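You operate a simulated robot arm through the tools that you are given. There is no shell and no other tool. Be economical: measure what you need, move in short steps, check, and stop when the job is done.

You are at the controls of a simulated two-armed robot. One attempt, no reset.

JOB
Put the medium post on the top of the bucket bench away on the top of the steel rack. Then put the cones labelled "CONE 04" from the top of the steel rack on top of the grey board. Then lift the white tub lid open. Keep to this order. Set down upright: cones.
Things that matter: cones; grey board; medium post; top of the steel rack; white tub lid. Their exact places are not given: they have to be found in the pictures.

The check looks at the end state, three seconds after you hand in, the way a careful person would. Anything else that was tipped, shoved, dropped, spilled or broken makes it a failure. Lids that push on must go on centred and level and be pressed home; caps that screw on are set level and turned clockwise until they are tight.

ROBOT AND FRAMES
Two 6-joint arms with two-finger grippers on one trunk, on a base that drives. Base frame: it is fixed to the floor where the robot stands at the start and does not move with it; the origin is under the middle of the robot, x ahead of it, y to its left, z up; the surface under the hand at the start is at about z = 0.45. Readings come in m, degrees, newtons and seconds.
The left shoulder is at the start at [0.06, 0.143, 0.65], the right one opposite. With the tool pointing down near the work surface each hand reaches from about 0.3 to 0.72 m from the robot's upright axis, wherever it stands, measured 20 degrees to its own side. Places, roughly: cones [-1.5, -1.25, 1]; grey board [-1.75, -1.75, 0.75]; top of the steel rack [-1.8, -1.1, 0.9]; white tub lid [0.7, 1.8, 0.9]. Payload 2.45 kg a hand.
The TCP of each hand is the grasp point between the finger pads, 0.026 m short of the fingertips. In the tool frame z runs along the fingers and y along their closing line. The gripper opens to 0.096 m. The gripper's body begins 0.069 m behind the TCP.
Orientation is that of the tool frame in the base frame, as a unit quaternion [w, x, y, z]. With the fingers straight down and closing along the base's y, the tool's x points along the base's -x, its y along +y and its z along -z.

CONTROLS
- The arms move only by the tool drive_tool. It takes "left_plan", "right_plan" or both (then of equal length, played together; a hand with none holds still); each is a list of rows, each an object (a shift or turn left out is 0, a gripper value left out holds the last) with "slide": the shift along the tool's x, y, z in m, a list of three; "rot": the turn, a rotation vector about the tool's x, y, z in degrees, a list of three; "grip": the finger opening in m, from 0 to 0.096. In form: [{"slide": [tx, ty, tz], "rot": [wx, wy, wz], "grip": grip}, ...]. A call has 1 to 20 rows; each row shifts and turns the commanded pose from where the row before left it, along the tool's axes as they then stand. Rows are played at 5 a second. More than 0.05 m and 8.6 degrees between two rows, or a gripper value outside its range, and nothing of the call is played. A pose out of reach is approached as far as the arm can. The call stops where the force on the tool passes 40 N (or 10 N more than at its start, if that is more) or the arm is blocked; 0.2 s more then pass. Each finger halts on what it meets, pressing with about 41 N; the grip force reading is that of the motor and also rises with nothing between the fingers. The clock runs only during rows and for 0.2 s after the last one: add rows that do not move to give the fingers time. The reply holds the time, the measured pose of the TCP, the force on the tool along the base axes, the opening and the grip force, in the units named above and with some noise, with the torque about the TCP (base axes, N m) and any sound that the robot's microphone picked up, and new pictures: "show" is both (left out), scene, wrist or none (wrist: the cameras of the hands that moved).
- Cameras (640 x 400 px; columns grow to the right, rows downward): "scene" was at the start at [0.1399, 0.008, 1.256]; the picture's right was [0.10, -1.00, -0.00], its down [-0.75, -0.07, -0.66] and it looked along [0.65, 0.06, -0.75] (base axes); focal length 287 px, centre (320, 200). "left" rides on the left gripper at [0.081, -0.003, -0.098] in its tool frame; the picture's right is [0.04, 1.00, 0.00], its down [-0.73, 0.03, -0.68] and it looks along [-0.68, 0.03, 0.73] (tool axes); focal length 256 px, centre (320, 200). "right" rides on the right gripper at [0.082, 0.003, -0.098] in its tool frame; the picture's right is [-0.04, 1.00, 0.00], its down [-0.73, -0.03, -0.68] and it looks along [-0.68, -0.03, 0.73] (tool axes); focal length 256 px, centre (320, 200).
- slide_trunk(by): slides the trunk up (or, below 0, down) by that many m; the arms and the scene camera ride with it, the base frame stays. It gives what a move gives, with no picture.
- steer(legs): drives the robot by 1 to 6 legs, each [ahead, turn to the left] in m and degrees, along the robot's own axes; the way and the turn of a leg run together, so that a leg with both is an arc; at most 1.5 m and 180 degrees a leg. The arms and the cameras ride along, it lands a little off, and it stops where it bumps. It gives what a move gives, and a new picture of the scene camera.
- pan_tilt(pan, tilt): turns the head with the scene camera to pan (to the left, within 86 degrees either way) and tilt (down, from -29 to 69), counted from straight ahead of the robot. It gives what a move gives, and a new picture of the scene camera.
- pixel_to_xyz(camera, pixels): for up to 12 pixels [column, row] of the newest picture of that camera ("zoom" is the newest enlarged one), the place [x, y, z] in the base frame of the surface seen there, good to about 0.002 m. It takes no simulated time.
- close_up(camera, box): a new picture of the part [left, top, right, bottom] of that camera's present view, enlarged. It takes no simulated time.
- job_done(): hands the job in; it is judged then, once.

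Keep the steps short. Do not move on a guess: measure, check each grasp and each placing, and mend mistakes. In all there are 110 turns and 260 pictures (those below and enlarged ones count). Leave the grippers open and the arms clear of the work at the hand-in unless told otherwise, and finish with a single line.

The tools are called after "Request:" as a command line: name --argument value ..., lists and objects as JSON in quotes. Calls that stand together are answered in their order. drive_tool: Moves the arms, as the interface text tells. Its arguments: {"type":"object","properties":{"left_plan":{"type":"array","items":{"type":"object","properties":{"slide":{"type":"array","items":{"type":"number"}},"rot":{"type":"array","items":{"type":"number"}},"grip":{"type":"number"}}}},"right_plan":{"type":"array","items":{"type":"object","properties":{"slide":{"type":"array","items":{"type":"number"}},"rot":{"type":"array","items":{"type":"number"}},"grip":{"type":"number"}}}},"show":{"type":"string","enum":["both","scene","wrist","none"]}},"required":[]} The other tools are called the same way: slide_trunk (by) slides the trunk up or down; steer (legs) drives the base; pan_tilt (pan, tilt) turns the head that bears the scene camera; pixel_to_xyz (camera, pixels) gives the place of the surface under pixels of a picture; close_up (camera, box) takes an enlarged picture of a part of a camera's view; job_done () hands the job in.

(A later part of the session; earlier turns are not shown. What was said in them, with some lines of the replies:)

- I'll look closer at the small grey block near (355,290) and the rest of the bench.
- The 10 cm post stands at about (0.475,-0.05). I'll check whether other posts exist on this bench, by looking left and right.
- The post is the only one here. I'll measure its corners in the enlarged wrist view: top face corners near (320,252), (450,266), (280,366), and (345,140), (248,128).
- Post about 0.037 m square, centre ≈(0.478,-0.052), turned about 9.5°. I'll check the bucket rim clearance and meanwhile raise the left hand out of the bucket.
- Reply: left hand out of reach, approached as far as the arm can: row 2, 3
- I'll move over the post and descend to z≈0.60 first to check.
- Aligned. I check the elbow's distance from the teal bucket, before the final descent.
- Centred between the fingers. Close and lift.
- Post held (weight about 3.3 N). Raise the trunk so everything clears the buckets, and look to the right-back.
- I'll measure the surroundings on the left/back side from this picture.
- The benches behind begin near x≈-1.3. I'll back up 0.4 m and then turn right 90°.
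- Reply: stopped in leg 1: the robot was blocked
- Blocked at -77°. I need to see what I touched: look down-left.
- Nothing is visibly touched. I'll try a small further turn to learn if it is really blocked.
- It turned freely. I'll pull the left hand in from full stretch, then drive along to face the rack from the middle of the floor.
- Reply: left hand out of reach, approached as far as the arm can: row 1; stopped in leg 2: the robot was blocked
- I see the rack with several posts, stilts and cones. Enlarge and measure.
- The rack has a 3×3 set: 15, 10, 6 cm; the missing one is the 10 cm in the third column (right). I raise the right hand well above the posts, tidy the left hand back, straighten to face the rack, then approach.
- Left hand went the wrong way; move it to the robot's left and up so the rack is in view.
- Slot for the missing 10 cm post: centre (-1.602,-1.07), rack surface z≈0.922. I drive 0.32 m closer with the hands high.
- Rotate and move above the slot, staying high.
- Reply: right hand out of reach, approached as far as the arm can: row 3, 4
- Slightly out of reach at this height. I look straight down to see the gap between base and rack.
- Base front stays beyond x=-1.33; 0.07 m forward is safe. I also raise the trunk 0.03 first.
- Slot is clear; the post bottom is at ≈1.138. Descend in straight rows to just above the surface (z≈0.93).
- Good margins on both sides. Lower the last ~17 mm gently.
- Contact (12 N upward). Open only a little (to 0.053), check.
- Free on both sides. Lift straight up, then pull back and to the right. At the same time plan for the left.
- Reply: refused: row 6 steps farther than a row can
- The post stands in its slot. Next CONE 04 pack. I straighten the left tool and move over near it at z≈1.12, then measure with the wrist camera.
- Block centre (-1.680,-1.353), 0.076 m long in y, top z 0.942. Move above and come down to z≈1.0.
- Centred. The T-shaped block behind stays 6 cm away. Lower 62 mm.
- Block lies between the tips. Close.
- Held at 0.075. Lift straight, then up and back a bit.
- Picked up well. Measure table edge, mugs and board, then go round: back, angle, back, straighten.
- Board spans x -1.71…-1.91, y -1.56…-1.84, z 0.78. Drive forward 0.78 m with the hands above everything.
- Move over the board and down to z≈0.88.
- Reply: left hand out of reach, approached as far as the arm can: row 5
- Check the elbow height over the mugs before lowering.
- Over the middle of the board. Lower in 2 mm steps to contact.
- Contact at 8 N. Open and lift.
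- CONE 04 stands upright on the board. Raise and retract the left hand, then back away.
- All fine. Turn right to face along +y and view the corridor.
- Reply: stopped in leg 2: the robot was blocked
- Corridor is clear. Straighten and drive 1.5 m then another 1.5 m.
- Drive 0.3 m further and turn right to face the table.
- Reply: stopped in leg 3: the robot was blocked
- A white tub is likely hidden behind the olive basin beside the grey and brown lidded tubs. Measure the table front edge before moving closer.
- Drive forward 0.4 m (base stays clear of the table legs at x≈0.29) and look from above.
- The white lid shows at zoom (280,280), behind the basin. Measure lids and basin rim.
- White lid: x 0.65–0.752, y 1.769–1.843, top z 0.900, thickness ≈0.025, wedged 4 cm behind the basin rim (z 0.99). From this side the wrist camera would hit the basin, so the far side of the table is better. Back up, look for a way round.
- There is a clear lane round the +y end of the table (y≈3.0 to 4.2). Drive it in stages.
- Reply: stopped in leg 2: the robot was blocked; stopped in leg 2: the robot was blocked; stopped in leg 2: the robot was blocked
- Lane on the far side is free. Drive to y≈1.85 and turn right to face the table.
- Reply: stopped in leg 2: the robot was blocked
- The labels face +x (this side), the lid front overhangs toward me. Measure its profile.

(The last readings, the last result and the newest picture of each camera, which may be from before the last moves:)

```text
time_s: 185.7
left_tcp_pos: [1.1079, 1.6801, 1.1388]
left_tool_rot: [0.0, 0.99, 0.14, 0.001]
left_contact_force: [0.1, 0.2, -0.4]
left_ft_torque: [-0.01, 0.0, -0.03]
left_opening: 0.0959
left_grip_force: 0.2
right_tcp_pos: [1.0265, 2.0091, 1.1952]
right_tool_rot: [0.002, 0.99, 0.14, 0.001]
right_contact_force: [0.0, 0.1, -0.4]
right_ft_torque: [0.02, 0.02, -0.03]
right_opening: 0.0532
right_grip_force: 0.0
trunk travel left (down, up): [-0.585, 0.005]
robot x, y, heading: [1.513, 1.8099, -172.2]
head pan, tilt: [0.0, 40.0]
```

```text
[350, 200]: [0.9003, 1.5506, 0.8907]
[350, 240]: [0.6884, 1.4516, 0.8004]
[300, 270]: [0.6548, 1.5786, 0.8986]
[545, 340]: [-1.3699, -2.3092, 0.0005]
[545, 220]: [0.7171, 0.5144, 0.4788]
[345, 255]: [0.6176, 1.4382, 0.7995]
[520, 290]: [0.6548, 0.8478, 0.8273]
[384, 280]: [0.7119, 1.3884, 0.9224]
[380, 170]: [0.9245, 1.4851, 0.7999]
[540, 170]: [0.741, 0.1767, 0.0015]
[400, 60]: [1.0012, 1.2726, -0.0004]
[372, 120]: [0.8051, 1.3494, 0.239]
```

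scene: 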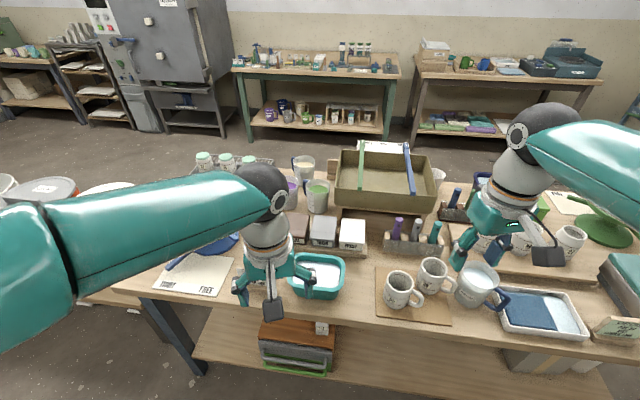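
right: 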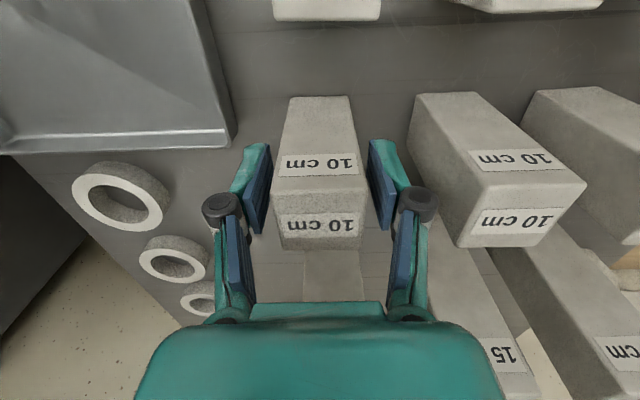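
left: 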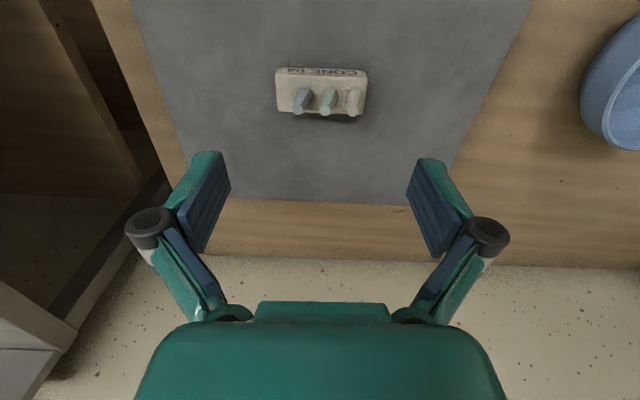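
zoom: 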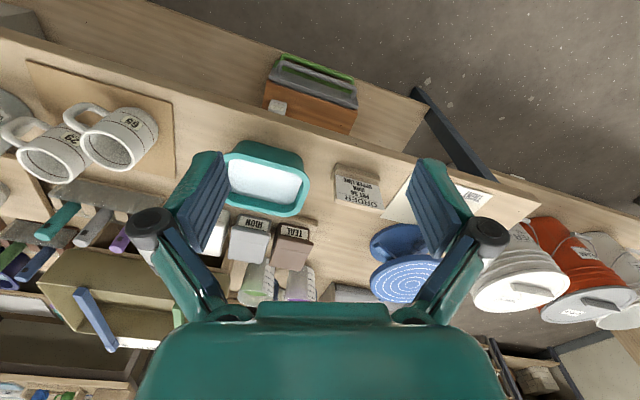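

I need the scene view again for measuring (the newest enlargement was the wrist's). First straighten the heading.

Request:
steer --legs '[[0, -8]]'

Request:
pan_tilt --pan 0 --tilt 45

Request:
pixel_to_xyz --camera "scene" --pixels '[[320, 290], [345, 262], [380, 300], [300, 345], [200, 360]]'

```text
time_s: 186.7
left_tcp_pos: [1.0952, 1.7384, 1.1388]
left_tool_rot: [-0.001, 0.998, 0.071, 0.001]
left_contact_force: [0.1, -0.4, 0.5]
left_ft_torque: [-0.04, -0.01, 0.01]
left_opening: 0.096
left_grip_force: 0.0
right_tcp_pos: [1.059, 2.0749, 1.1958]
right_tool_rot: [0.002, 0.998, 0.071, 0.001]
right_contact_force: [-0.1, -0.7, 0.2]
right_ft_torque: [-0.04, 0.02, -0.01]
right_opening: 0.0532
right_grip_force: 0.1
trunk travel left (down, up): [-0.585, 0.005]
robot x, y, heading: [1.5158, 1.8049, 179.9]
head pan, tilt: [0.0, 40.0]
```

scene: 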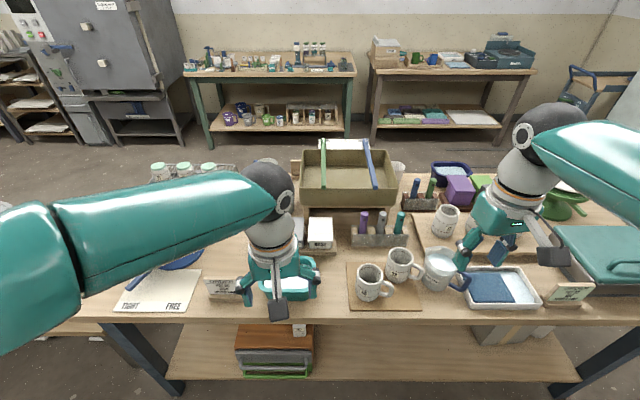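

```text
time_s: 187.4
left_tcp_pos: [1.0948, 1.738, 1.1398]
left_tool_rot: [0.0, 0.997, 0.071, 0.001]
left_contact_force: [1.0, -0.3, 0.1]
left_ft_torque: [0.03, -0.01, 0.03]
left_opening: 0.0961
left_grip_force: 0.2
right_tcp_pos: [1.0577, 2.0753, 1.1971]
right_tool_rot: [0.001, 0.997, 0.072, 0.001]
right_contact_force: [0.0, -0.6, -0.3]
right_ft_torque: [-0.01, 0.0, 0.0]
right_opening: 0.0531
right_grip_force: 0.2
trunk travel left (down, up): [-0.585, 0.005]
robot x, y, heading: [1.511, 1.8029, 179.8]
head pan, tilt: [0.0, 45.0]
```

scene: 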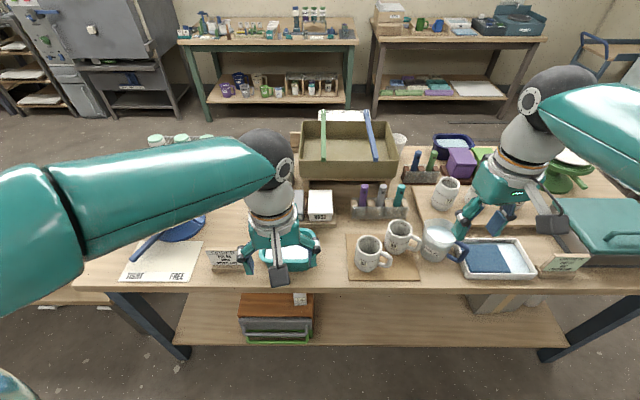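

```text
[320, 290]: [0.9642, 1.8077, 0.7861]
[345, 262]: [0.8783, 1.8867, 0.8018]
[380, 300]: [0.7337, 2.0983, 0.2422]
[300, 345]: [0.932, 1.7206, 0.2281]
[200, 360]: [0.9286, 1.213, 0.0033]
```

Drive 0.17 m closer, then zoom the lid.

Request:
steer --legs '[[0.17, 0]]'

Request:
drive_tool --left_plan '[{"slide": [0.04, 0.02, 0]}, {"slide": [0.03, 0.04, 0], "grip": 0.0}, {"slide": [0, 0.04, 0], "rot": [0, 0, 5]}, {"rot": [0, 0, 3.1]}]' --show "scene"

Request:
close_up --camera "scene" --box '[260, 155, 360, 220]'

```text
time_s: 188.9
left_tcp_pos: [0.9257, 1.7385, 1.139]
left_tool_rot: [0.0, 0.997, 0.071, 0.002]
left_contact_force: [0.5, -0.4, -0.7]
left_ft_torque: [-0.02, -0.05, 0.01]
left_opening: 0.0963
left_grip_force: 0.0
right_tcp_pos: [0.8896, 2.0746, 1.1955]
right_tool_rot: [0.002, 0.997, 0.072, 0.002]
right_contact_force: [-0.8, 0.1, -0.7]
right_ft_torque: [-0.01, -0.03, 0.01]
right_opening: 0.0528
right_grip_force: 0.0
trunk travel left (down, up): [-0.585, 0.005]
robot x, y, heading: [1.3442, 1.8044, 180.1]
head pan, tilt: [0.0, 45.0]
```

scene: 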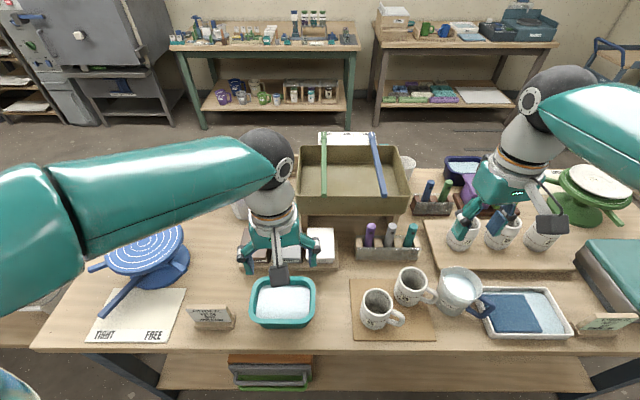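

```text
time_s: 189.9
left_tcp_pos: [1.0099, 1.6478, 1.1408]
left_tool_rot: [0.001, 1.0, -0.001, 0.001]
left_contact_force: [0.1, -0.4, -0.7]
left_ft_torque: [-0.02, 0.01, -0.04]
left_opening: 0.0002
left_grip_force: 23.0
right_tcp_pos: [0.8893, 2.0764, 1.1968]
right_tool_rot: [0.001, 0.998, 0.07, 0.001]
right_contact_force: [0.7, 0.5, -0.2]
right_ft_torque: [0.0, -0.02, 0.02]
right_opening: 0.0527
right_grip_force: 0.0
trunk travel left (down, up): [-0.585, 0.005]
robot x, y, heading: [1.3445, 1.805, 180.2]
head pan, tilt: [0.0, 45.0]
```

scene: 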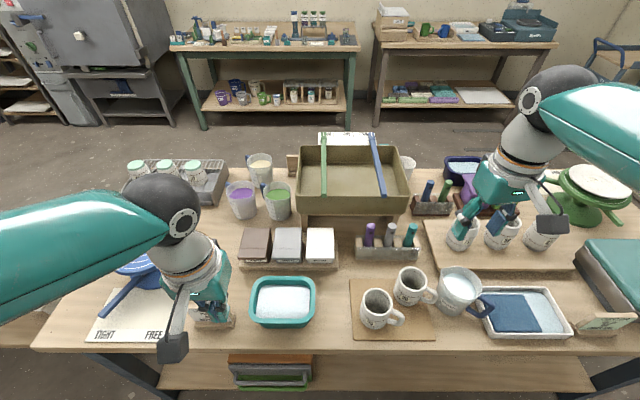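

```text
6.15 times, centred on (310, 188) of scene
```

zoom: 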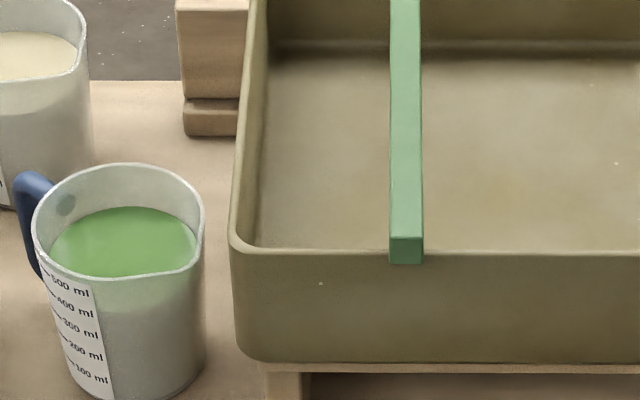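

Now zoom on the lids at (240–340, 220–275).

Request:
close_up --camera "scene" --box '[270, 220, 350, 275]'

Request:
pixel_to_xyz --camera "scene" --pixels '[[308, 230], [333, 230], [320, 238], [320, 246], [320, 252], [308, 256], [334, 257], [320, 258], [320, 262], [312, 290], [283, 280], [316, 320]]'

```text
7.27 times, centred on (310, 248) of scene
```

zoom: 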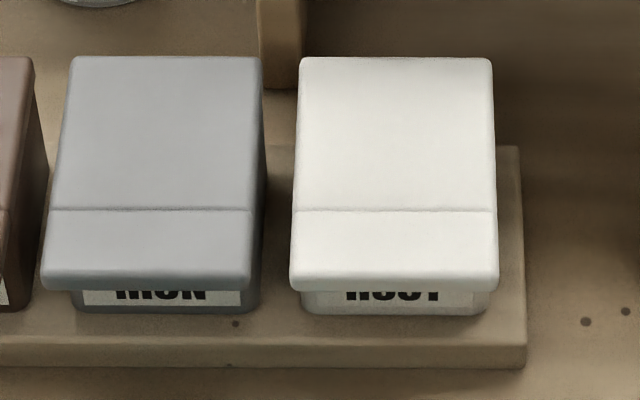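

```text
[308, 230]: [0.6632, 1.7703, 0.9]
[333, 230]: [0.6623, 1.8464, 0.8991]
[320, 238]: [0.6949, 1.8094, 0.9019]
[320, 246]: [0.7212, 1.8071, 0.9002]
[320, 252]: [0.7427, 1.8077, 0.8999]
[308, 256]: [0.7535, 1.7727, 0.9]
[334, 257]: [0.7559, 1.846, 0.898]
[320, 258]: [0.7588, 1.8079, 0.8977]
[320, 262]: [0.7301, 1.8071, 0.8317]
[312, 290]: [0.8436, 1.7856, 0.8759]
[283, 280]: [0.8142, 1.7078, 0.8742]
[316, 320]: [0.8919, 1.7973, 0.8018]
```

Request:
pixel_to_xyz --camera "zoom" --pixels '[[400, 270], [400, 278], [400, 284], [400, 288], [400, 297], [400, 305], [310, 305], [485, 305], [400, 210], [400, 60], [250, 300], [500, 300]]'

Request:
pixel_to_xyz --camera "zoom" --pixels '[[255, 260], [262, 200], [80, 290], [80, 300], [160, 285], [160, 292], [494, 260], [505, 200], [400, 340], [400, 365]]'

```text
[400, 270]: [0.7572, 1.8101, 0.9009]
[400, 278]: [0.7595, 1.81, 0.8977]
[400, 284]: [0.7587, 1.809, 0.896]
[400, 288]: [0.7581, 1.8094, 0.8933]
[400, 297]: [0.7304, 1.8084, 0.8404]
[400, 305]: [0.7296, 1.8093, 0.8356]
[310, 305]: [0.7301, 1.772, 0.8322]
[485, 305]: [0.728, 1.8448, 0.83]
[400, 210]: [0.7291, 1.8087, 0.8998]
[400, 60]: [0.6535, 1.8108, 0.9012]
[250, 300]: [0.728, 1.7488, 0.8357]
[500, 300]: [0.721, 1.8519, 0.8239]
```

```text
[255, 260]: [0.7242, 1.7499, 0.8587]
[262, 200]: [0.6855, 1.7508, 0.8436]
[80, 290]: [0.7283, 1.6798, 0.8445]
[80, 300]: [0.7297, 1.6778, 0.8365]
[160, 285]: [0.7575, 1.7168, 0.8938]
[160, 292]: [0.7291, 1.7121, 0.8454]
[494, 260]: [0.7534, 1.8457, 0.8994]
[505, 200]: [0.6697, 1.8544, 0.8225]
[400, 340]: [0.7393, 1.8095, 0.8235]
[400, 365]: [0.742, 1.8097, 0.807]
```

The lid is a thin hinged flap (z 0.89–0.90) with a 3 cm lip overhanging on this side (x 0.729–0.759, y 1.772–1.846); the hinge is at x≈0.65. I'll hook closed left fingertips under the lip with the tool pitched 45°. First pitch the hand and align to y≈1.83, up high; right hand moves aside.

Request:
drive_tool --left_plan '[{"slide": [0, -0.03, 0], "rot": [0, -7.5, 0]}, {"slide": [0, -0.03, 0], "rot": [0, -7.5, 0]}, {"slide": [0, -0.03, 0], "rot": [0, -7.5, 0]}, {"slide": [0, -0.03, 0], "rot": [0, -7.5, 0]}, {"slide": [0, -0.03, 0], "rot": [0, -7.5, 0]}, {"slide": [0, -0.03, 0], "rot": [0, -7.5, 0]}, {}]' --right_plan '[{"slide": [0.03, -0.03, 0]}, {"slide": [0.03, -0.03, 0]}, {"slide": [0.03, -0.03, 0]}, {"slide": [0, -0.03, 0]}, {}, {}, {}]'

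```text
time_s: 191.5
left_tcp_pos: [1.0097, 1.8279, 1.1383]
left_tool_rot: [0.0, 0.924, 0.0, -0.382]
left_contact_force: [0.9, -1.4, -0.2]
left_ft_torque: [0.01, -0.01, -0.01]
left_opening: 0.0
left_grip_force: 28.7
right_tcp_pos: [0.9602, 2.2071, 1.1964]
right_tool_rot: [0.001, 0.998, 0.07, 0.001]
right_contact_force: [0.3, 0.7, 1.1]
right_ft_torque: [0.01, -0.03, -0.02]
right_opening: 0.053
right_grip_force: 0.0
trunk travel left (down, up): [-0.585, 0.005]
robot x, y, heading: [1.344, 1.8055, 180.0]
head pan, tilt: [0.0, 45.0]
```

scene: 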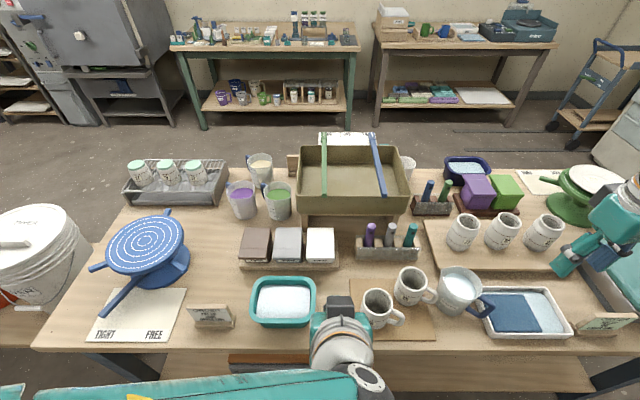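
right: 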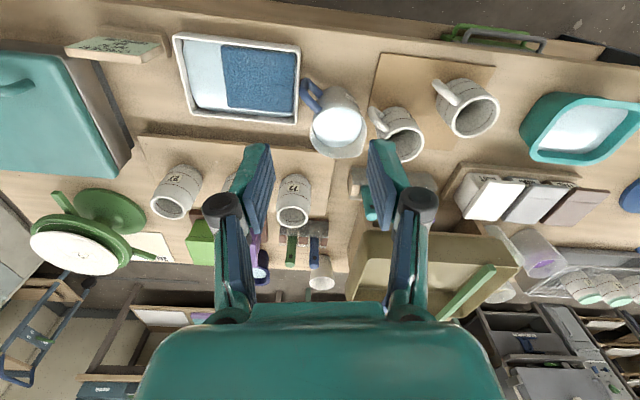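
left: 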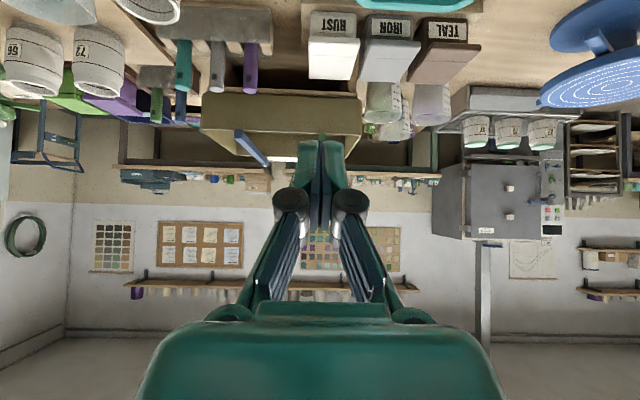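

Check neighbouring objects: mug, caddy, teal tub edge.

Request:
pixel_to_xyz --camera "scene" --pixels '[[363, 297], [378, 292], [357, 245], [368, 225], [372, 240], [314, 283], [314, 310], [314, 320], [300, 277], [408, 272], [358, 255], [390, 225]]'

```text
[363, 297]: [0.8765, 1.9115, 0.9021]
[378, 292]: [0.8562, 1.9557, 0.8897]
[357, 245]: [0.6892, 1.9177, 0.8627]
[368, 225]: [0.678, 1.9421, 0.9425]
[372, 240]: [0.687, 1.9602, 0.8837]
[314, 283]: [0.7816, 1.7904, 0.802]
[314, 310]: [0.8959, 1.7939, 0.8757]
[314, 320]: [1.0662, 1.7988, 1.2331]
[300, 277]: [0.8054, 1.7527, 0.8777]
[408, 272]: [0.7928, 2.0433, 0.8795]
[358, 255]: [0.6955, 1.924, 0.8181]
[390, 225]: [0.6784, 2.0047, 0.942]
```

Clear on both sides at y≈1.83. Advance along the tool axis to 10 cm before the insertion point.

Request:
drive_tool --left_plan '[{"slide": [0.003, 0, 0.043]}, {"slide": [0.003, 0, 0.043]}, {"slide": [0.003, 0, 0.043]}, {"slide": [0.003, 0, 0.043]}, {"slide": [0.003, 0, 0.043]}, {"slide": [0.003, 0, 0.043]}, {}]'

```text
time_s: 193.1
left_tcp_pos: [0.8406, 1.8285, 0.9439]
left_tool_rot: [0.0, 0.924, 0.0, -0.383]
left_contact_force: [-1.2, -1.4, -0.3]
left_ft_torque: [0.01, 0.0, 0.04]
left_opening: 0.0001
left_grip_force: 28.3
right_tcp_pos: [0.9613, 2.2079, 1.1966]
right_tool_rot: [0.002, 0.998, 0.071, 0.001]
right_contact_force: [0.3, 0.0, -0.1]
right_ft_torque: [0.05, -0.04, 0.0]
right_opening: 0.0531
right_grip_force: 0.0
trunk travel left (down, up): [-0.585, 0.005]
robot x, y, heading: [1.3467, 1.8049, 180.1]
head pan, tilt: [0.0, 45.0]
```

scene: 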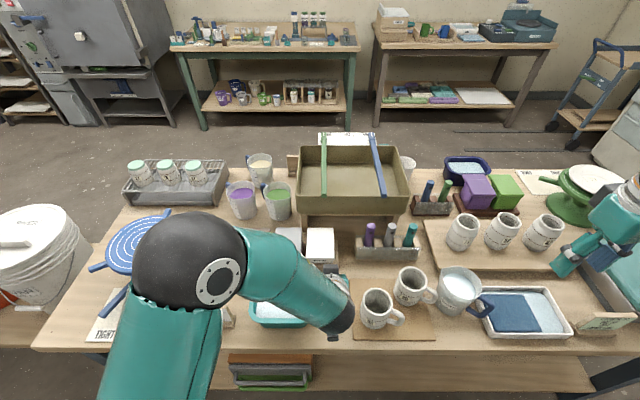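
left: 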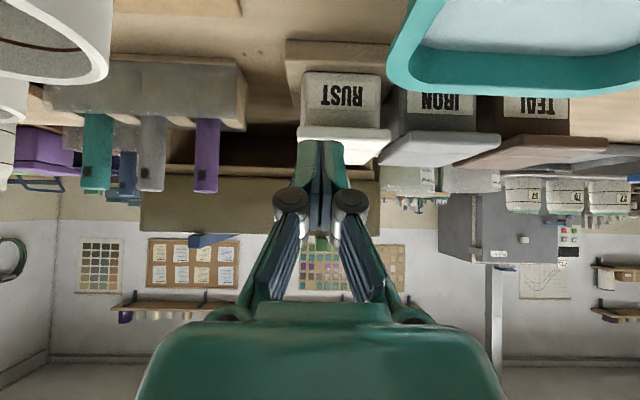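

Very clear view: the lip edge is at row ~130–140. Measure its underside with this camera.

Request:
pixel_to_xyz --camera "left" --pixels '[[340, 129], [340, 133], [365, 140], [303, 132], [387, 138], [340, 124], [340, 110], [360, 150], [340, 80]]'

Request:
close_up --camera "left" --box '[270, 60, 430, 180]'

```text
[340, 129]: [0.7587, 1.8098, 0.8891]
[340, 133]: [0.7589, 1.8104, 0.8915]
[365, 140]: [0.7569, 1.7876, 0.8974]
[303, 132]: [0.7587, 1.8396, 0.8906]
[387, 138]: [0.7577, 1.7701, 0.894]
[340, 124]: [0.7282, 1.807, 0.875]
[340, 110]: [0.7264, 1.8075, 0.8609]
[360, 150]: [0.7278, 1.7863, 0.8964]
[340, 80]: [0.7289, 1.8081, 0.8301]
```

```text
3.33 times, centred on (350, 120) of left
```

zoom: 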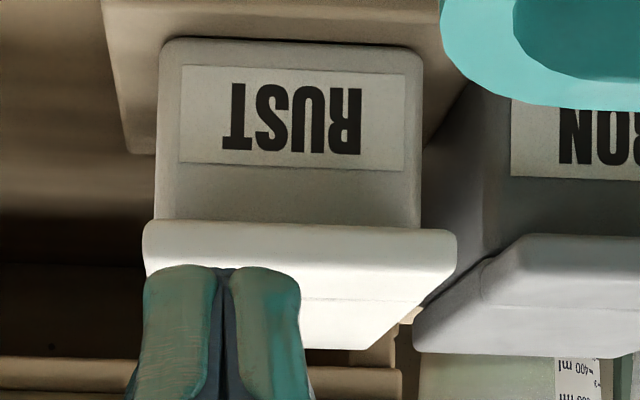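

Lip underside at z≈0.888. Insert along the tool axis on a line 9 mm below the lip edge, shifting 6 mm away from the teal tub.

Request:
drive_tool --left_plan '[{"slide": [0.003, -0.0065, 0]}, {"slide": [0, 0, 0.03]}, {"slide": [0, 0, 0.03]}, {"slide": [0, 0, 0.025]}, {"slide": [0, 0, 0.019]}, {}]'

```text
time_s: 194.5
left_tcp_pos: [0.7687, 1.8331, 0.8689]
left_tool_rot: [0.001, 0.924, 0.0, -0.382]
left_contact_force: [-0.2, -0.4, 0.1]
left_ft_torque: [-0.03, 0.04, 0.03]
left_opening: 0.0
left_grip_force: 28.8
right_tcp_pos: [0.9603, 2.2088, 1.1971]
right_tool_rot: [0.001, 0.997, 0.071, 0.001]
right_contact_force: [1.0, -0.2, 0.2]
right_ft_torque: [0.03, 0.0, 0.01]
right_opening: 0.0527
right_grip_force: 0.0
trunk travel left (down, up): [-0.585, 0.005]
robot x, y, heading: [1.3504, 1.8042, 179.7]
head pan, tilt: [0.0, 45.0]
```

scene: 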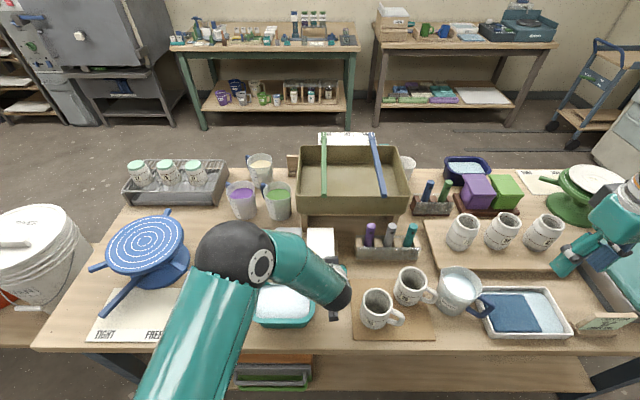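
left: 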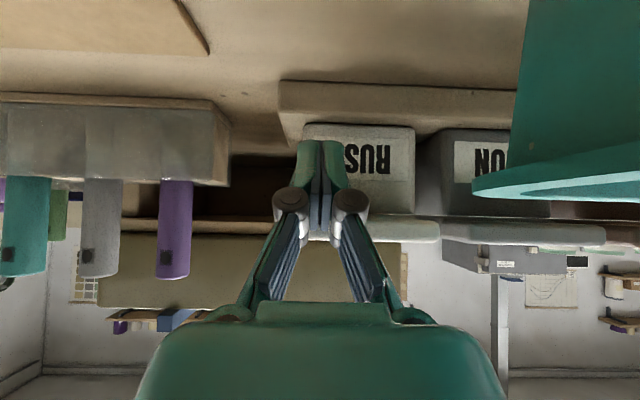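

Fingertips are under the lip. Lift to contact and raise the lid to about 30°, following its arc.

Request:
drive_tool --left_plan '[{"slide": [-0.0083, 0, -0.013]}, {"slide": [-0.0113, 0, -0.0085]}, {"slide": [-0.0113, 0, -0.0085]}, {"slide": [-0.0131, 0, -0.0053]}, {"slide": [-0.0131, 0, -0.0053]}, {}]'

```text
time_s: 195.9
left_tcp_pos: [0.7565, 1.8344, 0.9378]
left_tool_rot: [0.001, 0.924, -0.001, -0.382]
left_contact_force: [0.6, -0.1, -0.1]
left_ft_torque: [0.03, -0.01, 0.0]
left_opening: 0.0059
left_grip_force: 28.3
right_tcp_pos: [0.96, 2.2071, 1.1962]
right_tool_rot: [0.002, 0.998, 0.07, 0.001]
right_contact_force: [0.1, 0.4, 0.2]
right_ft_torque: [0.02, -0.02, 0.0]
right_opening: 0.0529
right_grip_force: 0.0
trunk travel left (down, up): [-0.585, 0.005]
robot x, y, heading: [1.3444, 1.8057, 180.0]
head pan, tilt: [0.0, 45.0]
```

scene: 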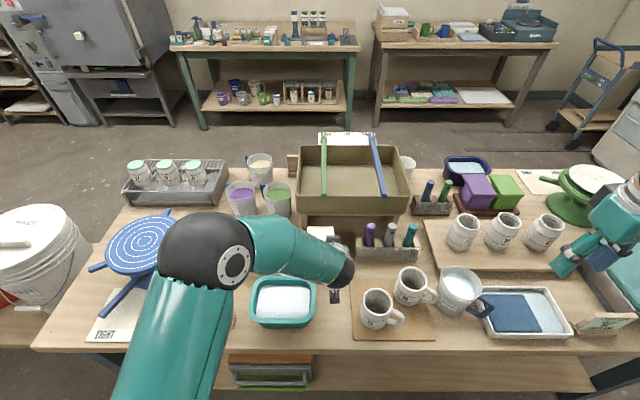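
left: 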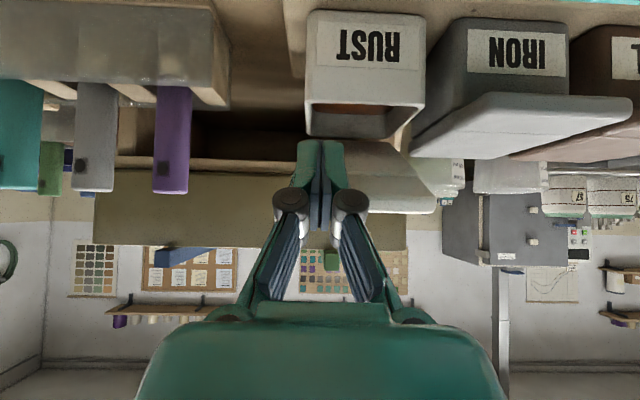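

The lid is lifting (the tub's inside is visible). Continue along the arc to about 75°.

Request:
drive_tool --left_plan '[{"slide": [-0.014, 0, -0.0024]}, {"slide": [-0.0141, 0, -0.0023]}, {"slide": [-0.0117, 0, 0.001]}, {"slide": [-0.0116, 0, 0.0011]}, {"slide": [-0.011, 0, 0.0046]}, {"slide": [-0.0109, 0, 0.0046]}, {}]'

Request:
close_up --camera "scene" --box '[270, 190, 390, 275]'

```text
time_s: 197.5
left_tcp_pos: [0.701, 1.835, 0.9841]
left_tool_rot: [0.0, 0.924, 0.0, -0.381]
left_contact_force: [-0.3, 0.2, -0.8]
left_ft_torque: [0.02, 0.01, -0.02]
left_opening: 0.0002
left_grip_force: 29.0
right_tcp_pos: [0.9592, 2.2077, 1.1956]
right_tool_rot: [0.002, 0.998, 0.071, 0.001]
right_contact_force: [0.4, -0.2, 0.6]
right_ft_torque: [0.04, 0.01, -0.02]
right_opening: 0.0529
right_grip_force: 0.0
trunk travel left (down, up): [-0.585, 0.005]
robot x, y, heading: [1.3479, 1.8083, 180.1]
head pan, tilt: [0.0, 45.0]
```

scene: 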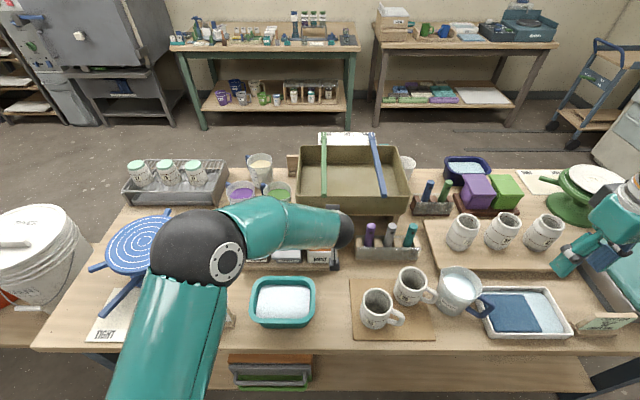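
left: 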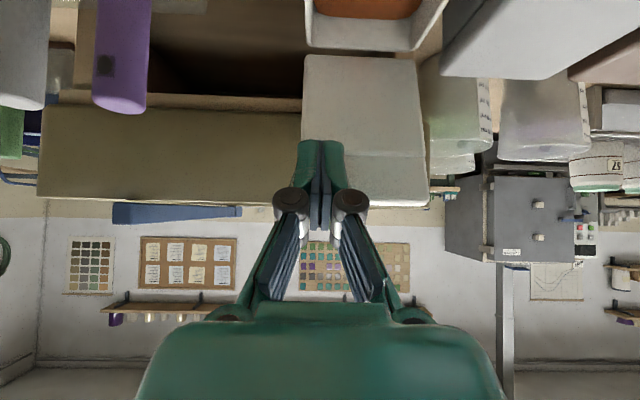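

```text
4.71 times, centred on (330, 232) of scene
```

zoom: 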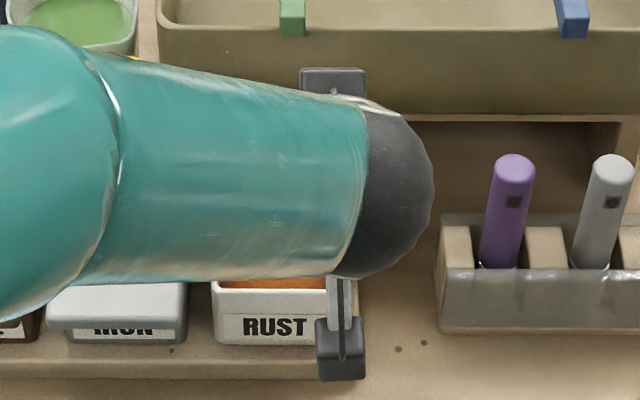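

Measure the lid's underside to know its current angle.

Request:
pixel_to_xyz --camera "left" --pixels '[[370, 60], [370, 100], [370, 150], [390, 180], [395, 203], [360, 45]]'

```text
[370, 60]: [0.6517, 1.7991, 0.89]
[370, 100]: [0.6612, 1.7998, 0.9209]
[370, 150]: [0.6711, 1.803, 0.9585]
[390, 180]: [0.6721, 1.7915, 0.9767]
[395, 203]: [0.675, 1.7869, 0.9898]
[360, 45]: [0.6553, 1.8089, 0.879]
```

Angle ≈77°, hinge (0.651, 0.889). Push on to about 98–100°.

Request:
drive_tool --left_plan '[{"slide": [-0.0099, 0, 0.007]}, {"slide": [-0.0099, 0, 0.0071]}, {"slide": [-0.0052, 0, 0.0062]}, {"slide": [-0.0051, 0, 0.0062]}, {}]' --show "wrist"

Request:
pixel_to_xyz --camera "left" --pixels '[[370, 60], [370, 100], [370, 150], [390, 180], [390, 200]]'

```text
time_s: 198.7
left_tcp_pos: [0.6605, 1.8354, 0.987]
left_tool_rot: [0.001, 0.924, 0.001, -0.382]
left_contact_force: [-0.7, -0.2, 0.2]
left_ft_torque: [0.0, 0.0, -0.01]
left_opening: 0.0
left_grip_force: 28.6
right_tcp_pos: [0.9612, 2.2082, 1.1968]
right_tool_rot: [0.002, 0.998, 0.07, 0.001]
right_contact_force: [-0.2, -0.2, -1.1]
right_ft_torque: [0.01, -0.05, 0.01]
right_opening: 0.0531
right_grip_force: 0.1
trunk travel left (down, up): [-0.585, 0.005]
robot x, y, heading: [1.3463, 1.8076, 180.2]
head pan, tilt: [0.0, 45.0]
```

left: 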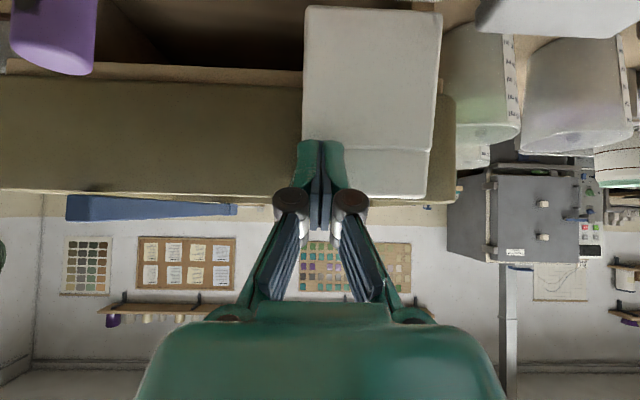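

```text
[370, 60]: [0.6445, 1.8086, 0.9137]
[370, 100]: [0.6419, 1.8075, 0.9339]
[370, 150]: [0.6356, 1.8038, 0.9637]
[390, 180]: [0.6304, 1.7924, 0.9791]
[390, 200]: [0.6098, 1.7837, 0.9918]
```

Lid is at about 102°. Ease away along the tool axis and see whether it stays.

Request:
drive_tool --left_plan '[{"slide": [0, 0, -0.01]}, {"slide": [0, 0, -0.02]}, {"slide": [0, 0, -0.03]}, {"slide": [0, 0, -0.03]}, {}, {}]' --show "wrist"

Request:
close_up --camera "left" --box '[240, 0, 480, 200]'

```text
time_s: 200.1
left_tcp_pos: [0.7252, 1.8355, 1.0511]
left_tool_rot: [0.0, 0.924, 0.0, -0.381]
left_contact_force: [-0.8, -0.2, 0.0]
left_ft_torque: [0.0, 0.0, -0.04]
left_opening: 0.0
left_grip_force: 28.7
right_tcp_pos: [0.9601, 2.2084, 1.1961]
right_tool_rot: [0.001, 0.998, 0.07, 0.001]
right_contact_force: [-1.3, -0.6, -0.9]
right_ft_torque: [0.01, 0.0, 0.02]
right_opening: 0.0529
right_grip_force: 0.1
trunk travel left (down, up): [-0.585, 0.005]
robot x, y, heading: [1.345, 1.8045, 179.8]
head pan, tilt: [0.0, 45.0]
```

left: 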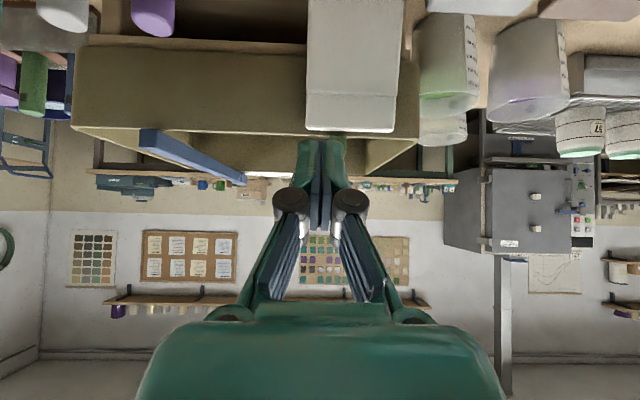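

```text
2.00 times, centred on (360, 100) of left
```

zoom: 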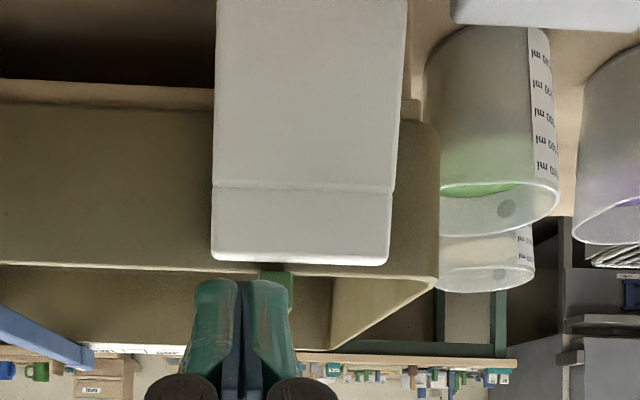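

The lid stands open by itself. Retreat and open both grippers.

Request:
drive_tool --left_plan '[{"slide": [0, 0, -0.045]}, {"slide": [0, 0, -0.045]}, {"slide": [0.02, 0, -0.045]}, {"slide": [0.03, 0.02, -0.03]}, {"slide": [0.02, 0.03, -0.03], "grip": 0.09}, {"slide": [0, 0.04, 0]}, {"slide": [0, 0.04, 0]}, {}]' --right_plan '[{"grip": 0.09}, {}, {}, {}, {}, {}, {}, {}]' --show "scene"

Request:
close_up --camera "scene" --box '[220, 120, 440, 340]'

```text
time_s: 201.9
left_tcp_pos: [0.9129, 1.7066, 1.1408]
left_tool_rot: [0.001, 0.924, 0.0, -0.382]
left_contact_force: [0.1, 0.5, -0.6]
left_ft_torque: [0.01, -0.01, -0.01]
left_opening: 0.0902
left_grip_force: 0.0
right_tcp_pos: [0.9601, 2.209, 1.1959]
right_tool_rot: [0.001, 0.997, 0.071, 0.001]
right_contact_force: [0.5, 0.5, 0.0]
right_ft_torque: [0.0, 0.0, 0.02]
right_opening: 0.0896
right_grip_force: 0.2
trunk travel left (down, up): [-0.585, 0.005]
robot x, y, heading: [1.3424, 1.8046, 180.0]
head pan, tilt: [0.0, 45.0]
```

scene: 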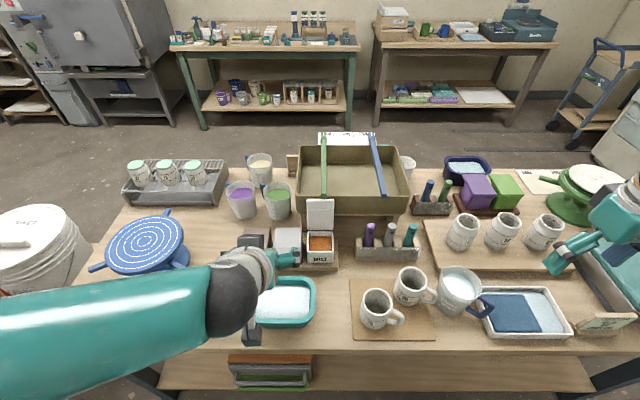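

```text
1.82 times, centred on (330, 230) of scene
```

zoom: 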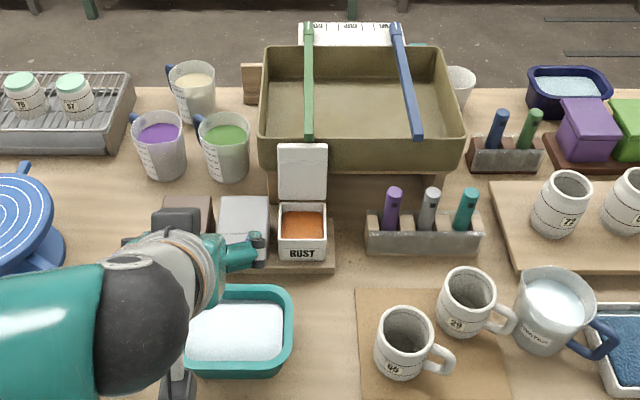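

The white lid is open, everything else stands. Back away to leave the arms clear.

Request:
steer --legs '[[-0.35, 0]]'

Request:
close_up --camera "scene" --box '[220, 80, 440, 300]'

```text
time_s: 204.2
left_tcp_pos: [1.2697, 1.705, 1.1417]
left_tool_rot: [0.002, 0.924, 0.002, -0.383]
left_contact_force: [0.1, 0.0, -0.7]
left_ft_torque: [-0.01, 0.02, 0.02]
left_opening: 0.09
left_grip_force: 0.2
right_tcp_pos: [1.3141, 2.2065, 1.1974]
right_tool_rot: [0.001, 0.997, 0.073, 0.001]
right_contact_force: [0.5, 0.1, 0.2]
right_ft_torque: [0.04, 0.05, -0.04]
right_opening: 0.0901
right_grip_force: 0.0
trunk travel left (down, up): [-0.585, 0.005]
robot x, y, heading: [1.6988, 1.805, -179.6]
head pan, tilt: [0.0, 45.0]
```

scene: 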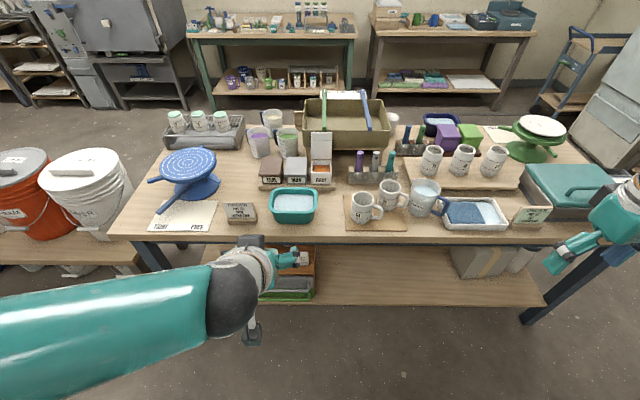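

```text
1.82 times, centred on (330, 190) of scene
```

zoom: 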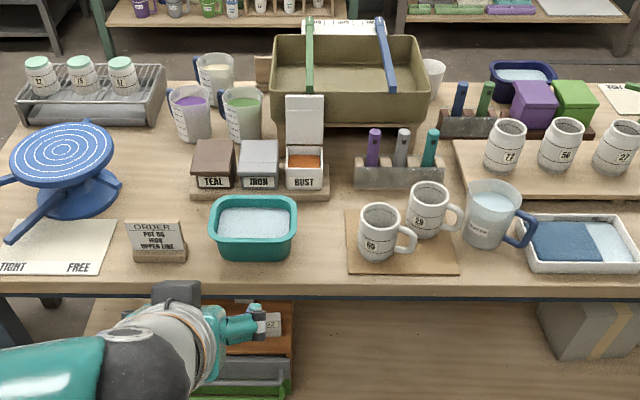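

All three parts are done and checked; handing in.

Request:
job_done

```text
The job is handed in.
```

The 10 cm post is in its empty slot on the steel rack, the CONE 04 pack stands upright on the grey board, and the white tub lid is open; all three were done in that order and handed in.
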